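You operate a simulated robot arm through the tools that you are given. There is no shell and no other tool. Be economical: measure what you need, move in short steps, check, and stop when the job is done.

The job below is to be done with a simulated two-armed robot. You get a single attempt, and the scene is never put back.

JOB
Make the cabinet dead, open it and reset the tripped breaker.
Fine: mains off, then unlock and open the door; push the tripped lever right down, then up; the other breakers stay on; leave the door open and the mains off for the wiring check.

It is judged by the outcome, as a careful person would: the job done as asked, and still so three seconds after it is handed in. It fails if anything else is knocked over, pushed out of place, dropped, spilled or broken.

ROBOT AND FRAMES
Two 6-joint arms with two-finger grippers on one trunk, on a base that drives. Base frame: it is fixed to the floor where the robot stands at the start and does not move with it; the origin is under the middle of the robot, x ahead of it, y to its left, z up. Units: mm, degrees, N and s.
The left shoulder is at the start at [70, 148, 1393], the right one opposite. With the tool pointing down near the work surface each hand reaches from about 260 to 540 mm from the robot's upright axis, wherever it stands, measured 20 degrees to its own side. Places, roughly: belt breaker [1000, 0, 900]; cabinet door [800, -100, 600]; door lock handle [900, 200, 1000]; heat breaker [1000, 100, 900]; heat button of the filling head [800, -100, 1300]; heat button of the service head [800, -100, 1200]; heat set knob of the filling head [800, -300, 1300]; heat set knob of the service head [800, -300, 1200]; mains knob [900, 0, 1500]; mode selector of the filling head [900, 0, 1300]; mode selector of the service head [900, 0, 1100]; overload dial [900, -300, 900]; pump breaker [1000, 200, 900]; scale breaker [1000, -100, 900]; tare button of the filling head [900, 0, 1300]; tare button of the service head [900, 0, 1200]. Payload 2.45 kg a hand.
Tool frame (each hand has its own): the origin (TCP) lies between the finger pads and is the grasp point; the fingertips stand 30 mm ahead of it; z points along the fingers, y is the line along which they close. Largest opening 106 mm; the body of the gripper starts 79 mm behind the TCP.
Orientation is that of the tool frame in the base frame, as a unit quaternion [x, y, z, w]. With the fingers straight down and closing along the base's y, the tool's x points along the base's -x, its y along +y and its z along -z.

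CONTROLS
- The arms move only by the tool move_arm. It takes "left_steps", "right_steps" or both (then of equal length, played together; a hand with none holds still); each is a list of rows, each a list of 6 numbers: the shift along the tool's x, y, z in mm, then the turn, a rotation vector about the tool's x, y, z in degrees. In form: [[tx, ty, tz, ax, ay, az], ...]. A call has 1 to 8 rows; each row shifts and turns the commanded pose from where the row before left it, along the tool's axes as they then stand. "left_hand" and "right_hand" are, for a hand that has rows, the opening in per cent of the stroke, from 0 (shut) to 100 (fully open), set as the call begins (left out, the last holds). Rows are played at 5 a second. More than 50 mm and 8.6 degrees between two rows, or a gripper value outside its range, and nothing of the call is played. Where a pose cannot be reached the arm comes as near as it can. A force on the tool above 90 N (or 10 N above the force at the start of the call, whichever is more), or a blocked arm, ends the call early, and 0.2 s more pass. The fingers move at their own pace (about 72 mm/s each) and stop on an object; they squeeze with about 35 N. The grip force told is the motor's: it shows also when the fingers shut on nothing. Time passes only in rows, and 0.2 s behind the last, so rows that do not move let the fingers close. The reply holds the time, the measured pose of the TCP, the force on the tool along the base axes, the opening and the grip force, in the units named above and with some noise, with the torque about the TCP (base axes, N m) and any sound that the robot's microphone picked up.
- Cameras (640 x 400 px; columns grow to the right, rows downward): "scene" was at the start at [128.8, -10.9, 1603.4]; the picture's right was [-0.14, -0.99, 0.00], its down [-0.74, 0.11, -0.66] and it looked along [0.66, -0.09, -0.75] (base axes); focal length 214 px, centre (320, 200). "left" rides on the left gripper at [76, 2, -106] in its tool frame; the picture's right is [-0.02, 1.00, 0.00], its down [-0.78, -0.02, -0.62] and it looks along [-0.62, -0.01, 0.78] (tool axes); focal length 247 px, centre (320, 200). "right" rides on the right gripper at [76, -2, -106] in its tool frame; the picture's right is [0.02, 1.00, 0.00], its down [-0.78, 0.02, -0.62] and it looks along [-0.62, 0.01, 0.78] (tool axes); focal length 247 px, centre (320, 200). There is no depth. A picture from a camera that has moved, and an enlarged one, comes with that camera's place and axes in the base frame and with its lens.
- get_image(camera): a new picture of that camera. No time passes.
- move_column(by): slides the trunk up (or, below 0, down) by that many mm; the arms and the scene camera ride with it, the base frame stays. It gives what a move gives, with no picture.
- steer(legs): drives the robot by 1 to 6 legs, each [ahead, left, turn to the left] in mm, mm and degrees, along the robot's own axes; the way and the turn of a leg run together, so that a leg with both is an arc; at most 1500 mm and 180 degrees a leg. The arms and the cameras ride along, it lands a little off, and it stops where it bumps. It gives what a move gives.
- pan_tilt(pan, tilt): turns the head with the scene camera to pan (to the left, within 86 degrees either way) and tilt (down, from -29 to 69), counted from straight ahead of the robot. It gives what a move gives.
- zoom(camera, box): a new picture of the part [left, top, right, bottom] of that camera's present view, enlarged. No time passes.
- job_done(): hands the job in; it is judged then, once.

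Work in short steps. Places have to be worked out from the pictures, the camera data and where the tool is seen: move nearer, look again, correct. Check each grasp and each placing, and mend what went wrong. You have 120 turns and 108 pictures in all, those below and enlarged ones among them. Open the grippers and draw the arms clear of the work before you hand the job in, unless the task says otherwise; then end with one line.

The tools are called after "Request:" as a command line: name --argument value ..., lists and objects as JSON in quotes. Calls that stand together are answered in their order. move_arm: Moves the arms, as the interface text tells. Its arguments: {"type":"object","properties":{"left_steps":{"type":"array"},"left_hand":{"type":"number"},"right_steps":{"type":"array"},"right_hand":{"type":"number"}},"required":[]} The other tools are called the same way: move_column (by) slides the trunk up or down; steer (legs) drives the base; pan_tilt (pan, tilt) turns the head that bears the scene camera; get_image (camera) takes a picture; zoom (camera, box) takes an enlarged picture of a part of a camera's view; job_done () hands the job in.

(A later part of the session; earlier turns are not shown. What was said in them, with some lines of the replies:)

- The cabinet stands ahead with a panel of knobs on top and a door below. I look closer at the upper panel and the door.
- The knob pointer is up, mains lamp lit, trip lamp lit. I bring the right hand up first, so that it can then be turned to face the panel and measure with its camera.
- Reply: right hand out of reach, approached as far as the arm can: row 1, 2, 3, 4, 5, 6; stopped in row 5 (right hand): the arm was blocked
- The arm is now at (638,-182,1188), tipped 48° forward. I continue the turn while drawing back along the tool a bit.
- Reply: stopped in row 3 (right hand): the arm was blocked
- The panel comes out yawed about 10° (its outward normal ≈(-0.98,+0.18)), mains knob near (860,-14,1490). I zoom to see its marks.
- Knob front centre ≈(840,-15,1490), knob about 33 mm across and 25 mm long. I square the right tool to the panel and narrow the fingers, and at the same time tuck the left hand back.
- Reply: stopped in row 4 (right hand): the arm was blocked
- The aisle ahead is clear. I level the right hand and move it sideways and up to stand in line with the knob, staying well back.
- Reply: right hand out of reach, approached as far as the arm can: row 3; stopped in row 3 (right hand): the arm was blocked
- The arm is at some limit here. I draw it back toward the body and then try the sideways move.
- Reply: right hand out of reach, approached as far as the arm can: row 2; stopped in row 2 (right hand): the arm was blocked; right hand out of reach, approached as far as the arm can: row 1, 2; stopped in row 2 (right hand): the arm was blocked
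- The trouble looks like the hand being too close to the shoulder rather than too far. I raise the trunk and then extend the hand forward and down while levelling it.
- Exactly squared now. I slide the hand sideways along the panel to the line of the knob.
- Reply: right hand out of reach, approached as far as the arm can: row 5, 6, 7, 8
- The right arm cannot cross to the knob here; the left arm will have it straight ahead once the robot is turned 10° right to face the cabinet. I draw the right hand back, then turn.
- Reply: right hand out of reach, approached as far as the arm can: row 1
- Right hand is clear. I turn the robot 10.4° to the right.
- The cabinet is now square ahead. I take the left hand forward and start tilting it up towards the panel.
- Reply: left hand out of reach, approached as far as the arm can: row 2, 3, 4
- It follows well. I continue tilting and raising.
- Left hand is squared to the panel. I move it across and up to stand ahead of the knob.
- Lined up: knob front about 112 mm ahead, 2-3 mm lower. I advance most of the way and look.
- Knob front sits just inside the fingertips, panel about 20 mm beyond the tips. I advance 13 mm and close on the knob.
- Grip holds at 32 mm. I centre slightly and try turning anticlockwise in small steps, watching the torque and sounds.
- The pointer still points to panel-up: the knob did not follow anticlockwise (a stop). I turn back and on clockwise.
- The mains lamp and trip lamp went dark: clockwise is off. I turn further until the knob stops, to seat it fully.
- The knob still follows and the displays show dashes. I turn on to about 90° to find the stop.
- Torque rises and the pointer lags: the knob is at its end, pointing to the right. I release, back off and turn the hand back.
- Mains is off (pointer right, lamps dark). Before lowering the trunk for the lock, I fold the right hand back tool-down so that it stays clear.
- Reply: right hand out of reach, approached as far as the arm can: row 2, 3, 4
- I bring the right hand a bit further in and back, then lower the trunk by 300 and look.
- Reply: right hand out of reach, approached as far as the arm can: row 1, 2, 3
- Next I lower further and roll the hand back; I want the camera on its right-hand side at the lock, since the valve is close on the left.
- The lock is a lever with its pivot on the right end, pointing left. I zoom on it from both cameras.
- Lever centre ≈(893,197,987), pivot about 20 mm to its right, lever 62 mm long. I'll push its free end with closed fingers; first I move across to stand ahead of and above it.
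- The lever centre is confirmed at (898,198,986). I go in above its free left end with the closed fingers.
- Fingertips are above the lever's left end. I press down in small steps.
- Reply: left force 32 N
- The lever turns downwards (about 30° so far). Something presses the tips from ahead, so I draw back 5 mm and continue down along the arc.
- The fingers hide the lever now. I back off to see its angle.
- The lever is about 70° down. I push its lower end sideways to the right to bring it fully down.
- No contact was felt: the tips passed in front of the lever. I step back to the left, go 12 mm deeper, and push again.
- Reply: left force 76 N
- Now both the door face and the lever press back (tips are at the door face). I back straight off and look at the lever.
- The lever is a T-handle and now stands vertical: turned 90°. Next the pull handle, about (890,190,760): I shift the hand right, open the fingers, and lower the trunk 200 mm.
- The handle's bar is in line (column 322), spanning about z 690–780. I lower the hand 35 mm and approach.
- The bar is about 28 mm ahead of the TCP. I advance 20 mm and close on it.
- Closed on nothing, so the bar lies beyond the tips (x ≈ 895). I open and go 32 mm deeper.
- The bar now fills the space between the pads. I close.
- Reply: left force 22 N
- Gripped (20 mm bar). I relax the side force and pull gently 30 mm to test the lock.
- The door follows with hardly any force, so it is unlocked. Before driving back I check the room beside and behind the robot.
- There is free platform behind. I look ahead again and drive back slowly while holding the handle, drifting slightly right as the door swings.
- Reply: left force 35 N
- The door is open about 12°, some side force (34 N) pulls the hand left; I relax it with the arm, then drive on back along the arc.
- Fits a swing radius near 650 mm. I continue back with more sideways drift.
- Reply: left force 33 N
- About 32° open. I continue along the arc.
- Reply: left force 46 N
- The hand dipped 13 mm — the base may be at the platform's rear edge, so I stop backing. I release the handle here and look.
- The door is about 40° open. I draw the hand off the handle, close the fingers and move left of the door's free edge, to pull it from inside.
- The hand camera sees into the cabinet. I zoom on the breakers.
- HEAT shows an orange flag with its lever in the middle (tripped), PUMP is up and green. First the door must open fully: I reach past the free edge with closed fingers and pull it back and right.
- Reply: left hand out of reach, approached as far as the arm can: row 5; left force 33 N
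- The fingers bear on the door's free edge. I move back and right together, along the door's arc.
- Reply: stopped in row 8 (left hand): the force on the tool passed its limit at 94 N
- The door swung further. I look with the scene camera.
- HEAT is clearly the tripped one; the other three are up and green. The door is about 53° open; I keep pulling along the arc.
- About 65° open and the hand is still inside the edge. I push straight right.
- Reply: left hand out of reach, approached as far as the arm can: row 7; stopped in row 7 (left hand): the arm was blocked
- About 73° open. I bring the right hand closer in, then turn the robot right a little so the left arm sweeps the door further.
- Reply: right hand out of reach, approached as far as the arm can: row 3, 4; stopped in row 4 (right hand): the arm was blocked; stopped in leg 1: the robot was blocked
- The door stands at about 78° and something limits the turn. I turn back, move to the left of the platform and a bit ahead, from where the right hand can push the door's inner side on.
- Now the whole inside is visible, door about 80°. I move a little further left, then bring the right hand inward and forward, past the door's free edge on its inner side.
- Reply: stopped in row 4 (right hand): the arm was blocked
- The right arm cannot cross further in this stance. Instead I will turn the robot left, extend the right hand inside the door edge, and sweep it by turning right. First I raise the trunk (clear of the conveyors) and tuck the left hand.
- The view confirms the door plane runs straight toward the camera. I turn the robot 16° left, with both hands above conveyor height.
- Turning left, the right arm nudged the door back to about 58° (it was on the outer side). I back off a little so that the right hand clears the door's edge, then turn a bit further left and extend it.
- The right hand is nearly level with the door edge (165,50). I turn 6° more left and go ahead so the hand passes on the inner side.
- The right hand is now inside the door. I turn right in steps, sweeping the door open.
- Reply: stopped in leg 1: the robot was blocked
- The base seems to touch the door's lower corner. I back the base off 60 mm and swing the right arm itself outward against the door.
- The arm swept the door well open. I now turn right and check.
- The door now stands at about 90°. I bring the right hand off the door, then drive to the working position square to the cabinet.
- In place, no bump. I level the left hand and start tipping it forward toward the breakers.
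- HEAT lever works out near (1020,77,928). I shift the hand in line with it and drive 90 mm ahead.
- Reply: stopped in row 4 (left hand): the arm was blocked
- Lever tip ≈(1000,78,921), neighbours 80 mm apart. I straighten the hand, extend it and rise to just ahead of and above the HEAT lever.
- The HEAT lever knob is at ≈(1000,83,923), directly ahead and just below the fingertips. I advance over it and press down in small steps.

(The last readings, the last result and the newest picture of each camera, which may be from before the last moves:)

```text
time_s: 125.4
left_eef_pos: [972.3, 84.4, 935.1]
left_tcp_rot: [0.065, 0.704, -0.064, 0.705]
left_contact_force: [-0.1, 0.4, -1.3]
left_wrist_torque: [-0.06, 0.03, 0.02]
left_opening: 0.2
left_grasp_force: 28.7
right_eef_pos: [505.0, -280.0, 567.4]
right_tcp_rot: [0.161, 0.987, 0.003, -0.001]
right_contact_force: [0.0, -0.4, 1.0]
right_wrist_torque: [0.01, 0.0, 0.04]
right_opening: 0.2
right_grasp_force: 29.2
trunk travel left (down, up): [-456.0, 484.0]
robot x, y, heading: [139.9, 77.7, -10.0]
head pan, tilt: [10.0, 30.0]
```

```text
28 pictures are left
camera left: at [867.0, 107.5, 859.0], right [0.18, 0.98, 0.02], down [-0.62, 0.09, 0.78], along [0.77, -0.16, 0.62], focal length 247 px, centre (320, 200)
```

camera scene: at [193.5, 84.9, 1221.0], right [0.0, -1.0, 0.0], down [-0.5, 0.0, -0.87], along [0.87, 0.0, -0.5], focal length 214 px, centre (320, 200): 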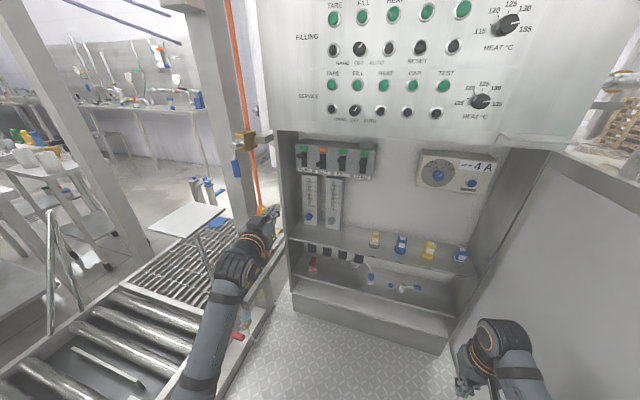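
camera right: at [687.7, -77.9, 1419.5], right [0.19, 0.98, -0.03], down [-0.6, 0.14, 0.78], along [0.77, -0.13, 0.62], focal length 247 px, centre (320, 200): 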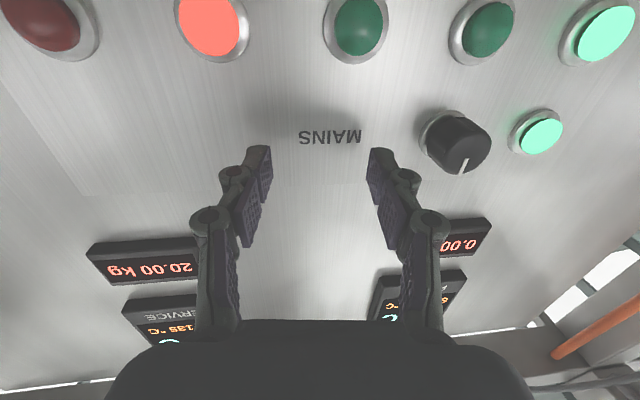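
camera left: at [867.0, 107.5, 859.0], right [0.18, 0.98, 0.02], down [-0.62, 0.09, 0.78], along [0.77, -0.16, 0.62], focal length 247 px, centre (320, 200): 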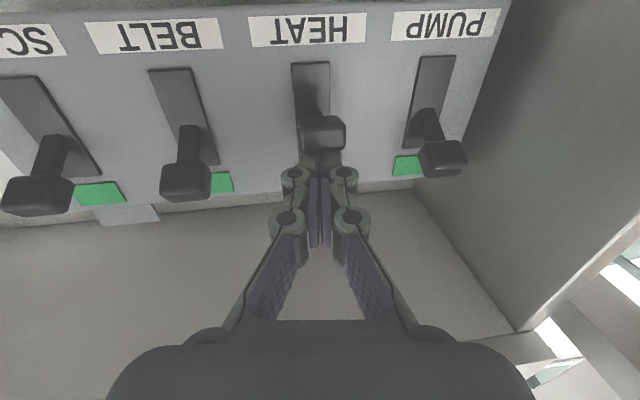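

Contact is just about to begin: the fingers sit right above the HEAT knob. I press further down.

Request:
move_arm --left_steps '[[6, 0, 0, 0, 0, 0], [6, 0, 0, 0, 0, 0], [6, 0, 0, 0, 0, 0], [6, 0, 0, 0, 0, 0], [0, 0, 0, 0, 0, 0]]'

Request:
get_image --camera "left"

```text
time_s: 126.6
left_eef_pos: [969.0, 87.0, 917.9]
left_tcp_rot: [0.065, 0.701, -0.064, 0.707]
left_contact_force: [-0.1, -0.2, 11.2]
left_wrist_torque: [-0.13, -0.31, 0.02]
left_opening: 0.1
left_grasp_force: 28.6
right_eef_pos: [502.7, -279.9, 568.6]
right_tcp_rot: [0.16, 0.987, 0.003, 0.0]
right_contact_force: [-0.2, 0.1, -0.1]
right_wrist_torque: [-0.02, 0.0, 0.02]
right_opening: 0.3
right_grasp_force: 28.7
trunk travel left (down, up): [-456.0, 484.0]
robot x, y, heading: [142.2, 78.9, -10.2]
head pan, tilt: [10.0, 30.0]
```

```text
27 pictures are left
camera left: at [865.2, 107.7, 839.9], right [0.18, 0.98, 0.02], down [-0.62, 0.1, 0.78], along [0.76, -0.15, 0.63], focal length 247 px, centre (320, 200)
```

left: 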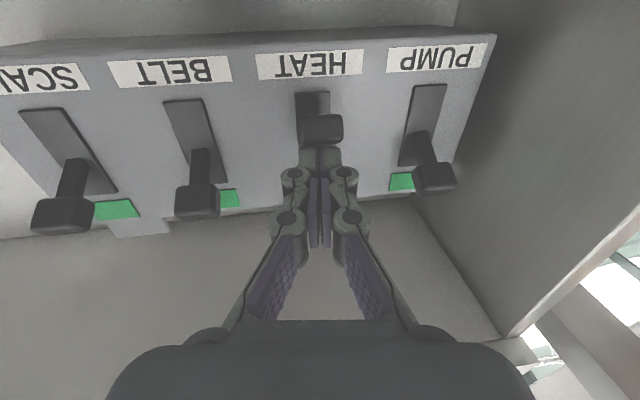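

The lever moves down with about 11 N. I continue until it bottoms.

Request:
move_arm --left_steps '[[6, 0, 0, 0, 0, 0], [6, 0, 0, 0, 0, 0], [6, 0, 0, 0, 0, 0], [0, 0, 0, 0, 0, 0]]'

Request:
get_image --camera "left"

```text
time_s: 127.6
left_eef_pos: [964.6, 87.2, 912.6]
left_tcp_rot: [0.063, 0.692, -0.064, 0.716]
left_contact_force: [-4.5, 2.9, 39.3]
left_wrist_torque: [-0.38, -1.0, 0.08]
left_opening: 0.0
left_grasp_force: 28.5
right_eef_pos: [500.4, -279.2, 569.2]
right_tcp_rot: [0.161, 0.987, 0.003, 0.003]
right_contact_force: [0.4, -0.6, -0.2]
right_wrist_torque: [0.01, -0.01, -0.03]
right_opening: 0.0
right_grasp_force: 28.6
trunk travel left (down, up): [-456.0, 484.0]
robot x, y, heading: [146.0, 79.7, -9.9]
head pan, tilt: [10.0, 30.0]
```

```text
26 pictures are left
camera left: at [862.9, 108.2, 833.9], right [0.18, 0.98, 0.02], down [-0.64, 0.1, 0.76], along [0.75, -0.15, 0.65], focal length 247 px, centre (320, 200)
```

left: 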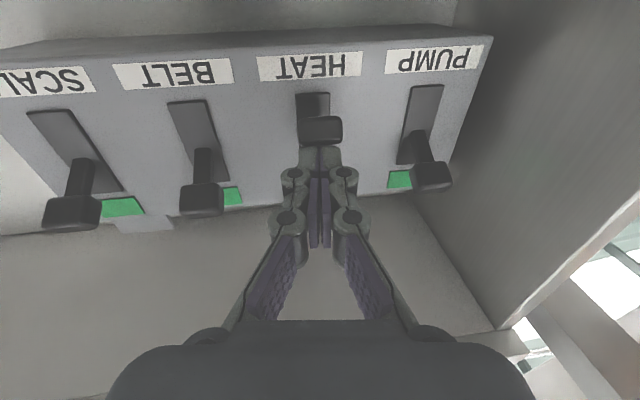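

Force climbs to 39 N with little motion, knob centre ≈890: near the end stop. I press a little more to be sure it is right down.

Request:
move_arm --left_steps '[[6, 0, 0, 0, 0, 0], [5, 0, 0, 0, 0, 0], [0, 0, 0, 0, 0, 0]]'

Request:
zoom --camera "left" --box '[240, 60, 400, 160]'

```text
time_s: 128.4
left_eef_pos: [962.6, 87.7, 911.0]
left_tcp_rot: [0.063, 0.685, -0.065, 0.723]
left_contact_force: [-5.3, 2.5, 54.1]
left_wrist_torque: [-0.49, -1.4, 0.04]
left_opening: 6.0
left_grasp_force: 28.4
right_eef_pos: [498.9, -278.9, 572.0]
right_tcp_rot: [0.16, 0.987, 0.004, 0.004]
right_contact_force: [0.6, -0.3, 1.4]
right_wrist_torque: [0.01, 0.01, 0.02]
right_opening: 0.0
right_grasp_force: 28.7
trunk travel left (down, up): [-456.0, 484.0]
robot x, y, heading: [140.8, 81.2, -10.1]
head pan, tilt: [10.0, 30.0]
```

```text
4.00 times, centred on (320, 110) of left
camera zoom: at [862.2, 108.5, 830.0], right [0.18, 0.98, 0.02], down [-0.65, 0.1, 0.75], along [0.73, -0.15, 0.66], focal length 988 px, centre (320, 560)
```

zoom: 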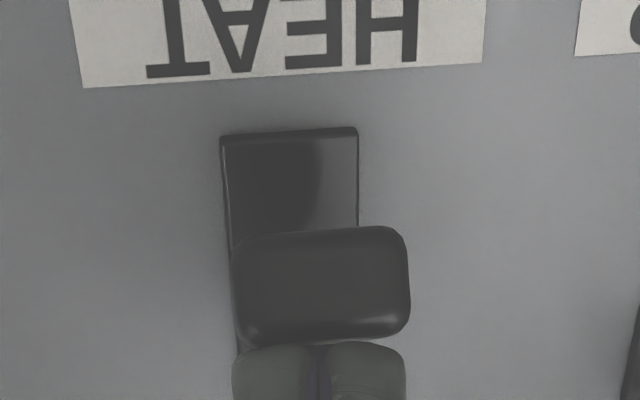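

It is bottomed (54 N, no more travel). I lift off, draw back, and go below the lever, then look.

Request:
move_arm --left_steps '[[-18, 0, 0, 0, 0, 0], [-18, 0, 0, 0, 0, 0], [0, 0, -25, 0, 0, 0], [0, 0, -25, 0, 0, 0], [25, 0, 0, 0, 0, 0], [25, 0, 0, 0, 0, 0], [15, 0, 0, 0, 0, 0], [0, 0, 0, 0, 0, 0]]'

Request:
get_image --camera "left"

Request:
zoom --camera "scene" --box '[240, 100, 400, 200]'

```text
time_s: 130.2
left_eef_pos: [923.5, 95.4, 854.4]
left_tcp_rot: [0.064, 0.704, -0.064, 0.705]
left_contact_force: [0.0, -0.6, 0.4]
left_wrist_torque: [0.02, 0.02, 0.01]
left_opening: 0.0
left_grasp_force: 28.1
right_eef_pos: [502.7, -280.1, 567.7]
right_tcp_rot: [0.161, 0.987, 0.003, -0.001]
right_contact_force: [0.3, 0.4, -0.1]
right_wrist_torque: [-0.01, 0.0, -0.01]
right_opening: 0.1
right_grasp_force: 28.3
trunk travel left (down, up): [-456.0, 484.0]
robot x, y, heading: [142.0, 76.6, -10.1]
head pan, tilt: [10.0, 30.0]
```

```text
24 pictures are left
camera left: at [818.4, 117.7, 778.4], right [0.18, 0.98, 0.02], down [-0.62, 0.09, 0.78], along [0.77, -0.15, 0.62], focal length 247 px, centre (320, 200)
```

left: 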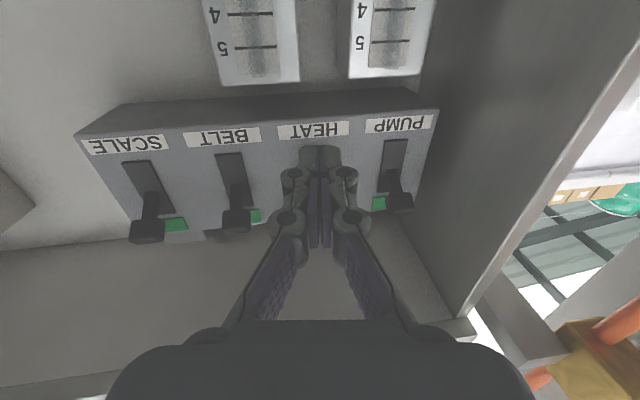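

```text
4.00 times, centred on (320, 150) of scene
camera zoom: at [281.9, 69.2, 1221.0], right [0.0, -1.0, 0.0], down [-0.5, 0.0, -0.87], along [0.87, 0.0, -0.5], focal length 858 px, centre (320, 400)
```

zoom: 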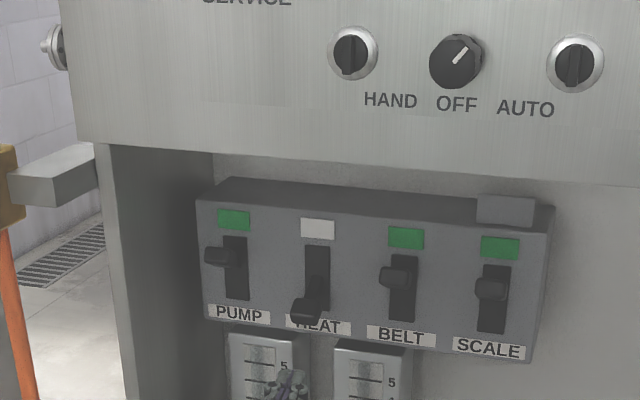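

The lever is fully down and the flag turned white (reset). I advance beneath the knob and push up.

Request:
move_arm --left_steps '[[0, 0, 15, 0, 0, 0], [0, 0, 15, 0, 0, 0], [0, 0, 14, 0, 0, 0], [-8, 0, 0, 0, 0, 0], [-8, 0, 0, 0, 0, 0], [-8, 0, 0, 0, 0, 0], [-8, 0, 0, 0, 0, 0], [0, 0, 0, 0, 0, 0]]'

Request:
get_image --camera "left"

```text
time_s: 132.0
left_eef_pos: [963.6, 89.1, 881.9]
left_tcp_rot: [0.065, 0.706, -0.063, 0.702]
left_contact_force: [-40.3, 4.8, -22.8]
left_wrist_torque: [0.21, 0.12, -0.37]
left_opening: 0.0
left_grasp_force: 28.0
right_eef_pos: [502.2, -279.6, 567.9]
right_tcp_rot: [0.16, 0.987, 0.002, 0.001]
right_contact_force: [-0.6, -0.7, 0.2]
right_wrist_torque: [0.01, 0.0, 0.0]
right_opening: 0.0
right_grasp_force: 28.6
trunk travel left (down, up): [-456.0, 484.0]
robot x, y, heading: [138.2, 76.8, -10.3]
head pan, tilt: [10.0, 30.0]
```

```text
22 pictures are left
camera left: at [858.2, 110.9, 807.5], right [0.18, 0.98, 0.02], down [-0.61, 0.09, 0.79], along [0.77, -0.16, 0.62], focal length 247 px, centre (320, 200)
```

left: 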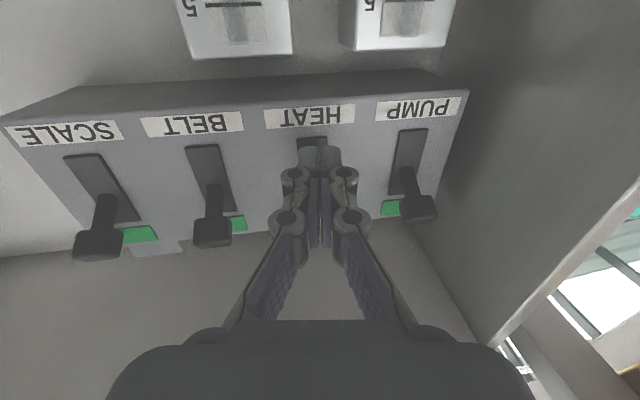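

The tips caught the rounded front of the knob (40 N back-force). I lower, go 9 mm deeper, and push up again.

Request:
move_arm --left_steps '[[12, 0, -3, 0, 0, 0], [14, 0, 0, 0, 0, 0], [0, 0, 8, 0, 0, 0], [0, 0, 6, 0, 0, 0], [-8, 0, 0, 0, 0, 0], [-8, 0, 0, 0, 0, 0], [-8, 0, 0, 0, 0, 0], [0, 0, 0, 0, 0, 0]]'

Request:
get_image --camera "left"

```text
time_s: 133.8
left_eef_pos: [978.5, 88.1, 885.3]
left_tcp_rot: [0.064, 0.704, -0.063, 0.705]
left_contact_force: [1.1, -0.3, 0.1]
left_wrist_torque: [-0.03, 0.02, 0.0]
left_opening: 0.0
left_grasp_force: 28.4
right_eef_pos: [504.8, -279.5, 567.0]
right_tcp_rot: [0.161, 0.987, 0.003, -0.001]
right_contact_force: [0.1, 0.7, -0.4]
right_wrist_torque: [0.0, 0.01, -0.01]
right_opening: 0.0
right_grasp_force: 28.9
trunk travel left (down, up): [-456.0, 484.0]
robot x, y, heading: [138.4, 75.8, -10.2]
head pan, tilt: [10.0, 30.0]
```

```text
21 pictures are left
camera left: at [873.6, 107.9, 808.8], right [0.18, 0.98, 0.02], down [-0.62, 0.09, 0.78], along [0.77, -0.15, 0.62], focal length 247 px, centre (320, 200)
```

left: 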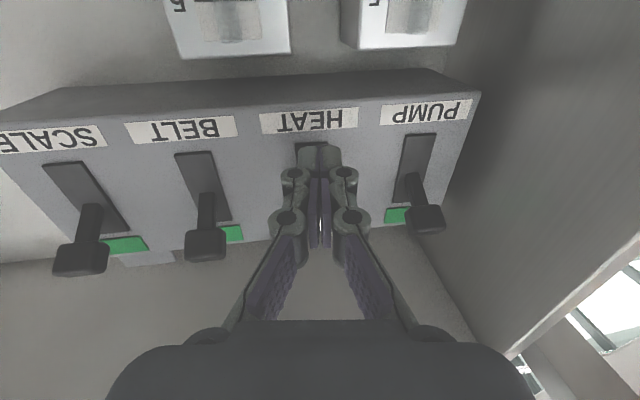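

Now under the knob with no side force. I push up further.

Request:
move_arm --left_steps '[[-8, 0, 0, 0, 0, 0], [-8, 0, 0, 0, 0, 0], [-8, 0, 0, 0, 0, 0], [-6, 0, 0, 0, 0, 0], [0, 0, 0, 0, 0, 0]]'

Request:
zoom --camera "scene" --box '[240, 100, 400, 200]'

```text
time_s: 135.0
left_eef_pos: [977.6, 85.2, 915.8]
left_tcp_rot: [0.064, 0.704, -0.064, 0.705]
left_contact_force: [0.1, -0.2, 0.4]
left_wrist_torque: [0.02, 0.0, 0.04]
left_opening: 0.0
left_grasp_force: 28.6
right_eef_pos: [503.6, -280.2, 566.9]
right_tcp_rot: [0.161, 0.987, 0.003, 0.0]
right_contact_force: [0.8, -1.3, -0.5]
right_wrist_torque: [0.0, 0.0, 0.04]
right_opening: 0.0
right_grasp_force: 28.8
trunk travel left (down, up): [-456.0, 484.0]
robot x, y, heading: [142.1, 78.7, -10.3]
head pan, tilt: [10.0, 30.0]
```

```text
4.00 times, centred on (320, 150) of scene
camera zoom: at [282.2, 69.2, 1220.9], right [0.0, -1.0, 0.0], down [-0.5, 0.0, -0.87], along [0.87, 0.0, -0.5], focal length 858 px, centre (320, 400)
```

zoom: 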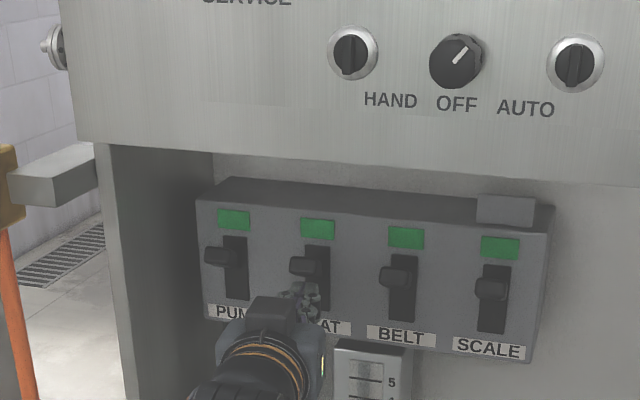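

HEAT is up and its flag green, like the others. I lower slightly, draw the hand straight back, and back the robot off a little.

Request:
move_arm --left_steps '[[4, 0, -5, 0, 0, 0], [0, 0, -30, 0, 0, 0], [0, 0, -35, 0, 0, 0], [0, 0, -20, 0, 0, 0], [0, 0, 0, 0, 0, 0]]'

Request:
steer --legs '[[-150, 0, 0]]'

Request:
pan_tilt --pan 0 --tilt 30

Request:
get_image --camera "scene"

```text
time_s: 136.2
left_eef_pos: [886.7, 103.2, 909.5]
left_tcp_rot: [0.064, 0.704, -0.063, 0.704]
left_contact_force: [-0.4, 0.2, 0.3]
left_wrist_torque: [-0.03, 0.0, 0.01]
left_opening: 0.1
left_grasp_force: 28.8
right_eef_pos: [502.3, -280.1, 566.6]
right_tcp_rot: [0.161, 0.987, 0.002, 0.001]
right_contact_force: [0.0, -1.1, -0.5]
right_wrist_torque: [0.01, 0.01, 0.03]
right_opening: 0.1
right_grasp_force: 28.4
trunk travel left (down, up): [-456.0, 484.0]
robot x, y, heading: [143.0, 77.2, -10.0]
head pan, tilt: [10.0, 30.0]
```

```text
time_s: 137.5
left_eef_pos: [741.0, 130.8, 909.9]
left_tcp_rot: [0.063, 0.703, -0.063, 0.705]
left_contact_force: [-0.4, 0.7, 0.3]
left_wrist_torque: [-0.01, 0.01, 0.02]
left_opening: 0.0
left_grasp_force: 28.9
right_eef_pos: [359.1, -253.8, 567.5]
right_tcp_rot: [0.16, 0.987, 0.002, 0.0]
right_contact_force: [0.0, 0.2, 0.7]
right_wrist_torque: [0.02, -0.02, -0.02]
right_opening: 0.0
right_grasp_force: 28.4
trunk travel left (down, up): [-456.0, 484.0]
robot x, y, heading: [-7.8, 107.2, -10.1]
head pan, tilt: [10.0, 30.0]
```

```text
time_s: 138.2
left_eef_pos: [742.2, 129.3, 910.6]
left_tcp_rot: [0.063, 0.704, -0.062, 0.705]
left_contact_force: [0.3, 0.5, -0.5]
left_wrist_torque: [-0.01, -0.02, 0.0]
left_opening: 0.0
left_grasp_force: 29.4
right_eef_pos: [359.7, -253.3, 566.9]
right_tcp_rot: [0.161, 0.987, 0.003, 0.0]
right_contact_force: [-0.3, 0.5, -1.0]
right_wrist_torque: [0.03, -0.01, 0.02]
right_opening: 0.0
right_grasp_force: 28.2
trunk travel left (down, up): [-456.0, 484.0]
robot x, y, heading: [-4.3, 105.3, -10.2]
head pan, tilt: [0.0, 30.0]
```

```text
19 pictures are left
camera scene: at [135.6, 79.5, 1220.9], right [-0.17, -0.98, 0.0], down [-0.49, 0.09, -0.87], along [0.85, -0.15, -0.5], focal length 214 px, centre (320, 200)
```

scene: 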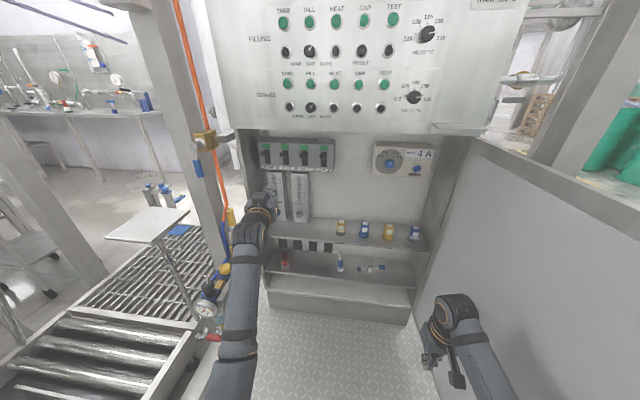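

All clear of the cabinet. I open both grippers and check the mains knob, breakers and door a last time.

Request:
move_arm --left_steps '[[0, 0, 0, 0, 0, 0], [0, 0, 0, 0, 0, 0], [0, 0, 0, 0, 0, 0]]' --left_hand 60 --right_steps '[[0, 0, 0, 0, 0, 0], [0, 0, 0, 0, 0, 0], [0, 0, 0, 0, 0, 0]]' --right_hand 60

Request:
zoom --camera "scene" --box '[240, 120, 440, 245]'

Request:
pan_tilt --pan 0 --tilt 0

Request:
zoom --camera "scene" --box '[200, 60, 520, 260]'

```text
time_s: 139.1
left_eef_pos: [741.7, 130.6, 911.4]
left_tcp_rot: [0.063, 0.704, -0.063, 0.705]
left_contact_force: [0.0, -0.3, 0.4]
left_wrist_torque: [-0.03, -0.04, -0.03]
left_opening: 63.5
left_grasp_force: 0.1
right_eef_pos: [359.5, -253.8, 568.0]
right_tcp_rot: [0.16, 0.987, 0.003, 0.0]
right_contact_force: [0.0, 0.5, 0.2]
right_wrist_torque: [0.07, 0.03, -0.02]
right_opening: 63.6
right_grasp_force: 0.1
trunk travel left (down, up): [-456.0, 484.0]
robot x, y, heading: [-3.3, 104.2, -9.9]
head pan, tilt: [0.0, 30.0]
```

```text
3.20 times, centred on (340, 182) of scene
camera zoom: at [135.5, 79.5, 1220.9], right [-0.17, -0.98, 0.0], down [-0.49, 0.09, -0.87], along [0.85, -0.15, -0.5], focal length 686 px, centre (256, 256)
```

zoom: 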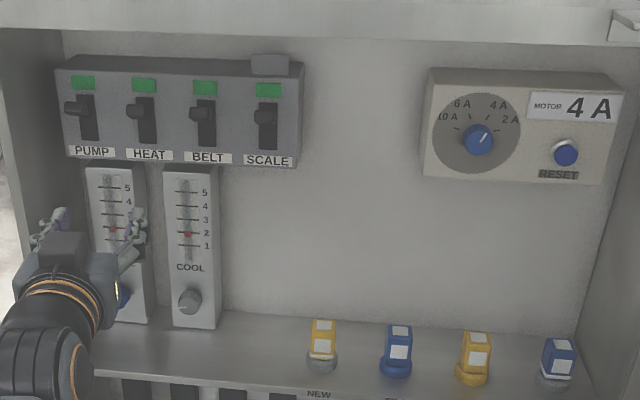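

```text
time_s: 140.0
left_eef_pos: [741.8, 129.6, 909.3]
left_tcp_rot: [0.063, 0.704, -0.062, 0.705]
left_contact_force: [0.0, 1.0, 0.3]
left_wrist_torque: [0.0, -0.01, 0.0]
left_opening: 63.4
left_grasp_force: 0.0
right_eef_pos: [359.0, -255.0, 566.1]
right_tcp_rot: [0.16, 0.987, 0.003, 0.0]
right_contact_force: [0.0, 0.0, 0.0]
right_wrist_torque: [0.0, -0.02, -0.01]
right_opening: 63.7
right_grasp_force: 0.0
trunk travel left (down, up): [-456.0, 484.0]
robot x, y, heading: [-6.7, 103.8, -9.9]
head pan, tilt: [0.0, 0.0]
```

```text
2.00 times, centred on (360, 160) of scene
camera zoom: at [135.1, 79.5, 1269.2], right [-0.17, -0.98, 0.0], down [0.0, 0.0, -1.0], along [0.98, -0.17, 0.0], focal length 429 px, centre (240, 280)
```

zoom: 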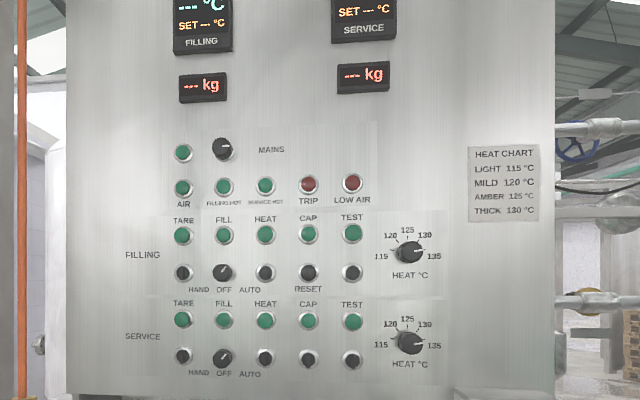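

Mains knob points to off with all lamps dark, all four breakers are up with green flags, the door stands open, and the hands are clear. I hand the job in.

Request:
job_done

```text
The job is handed in.
```

The mains is off, the door is unlocked and standing open at about 90°, and the HEAT breaker was pushed right down and then up. PUMP, BELT and SCALE stayed on throughout.
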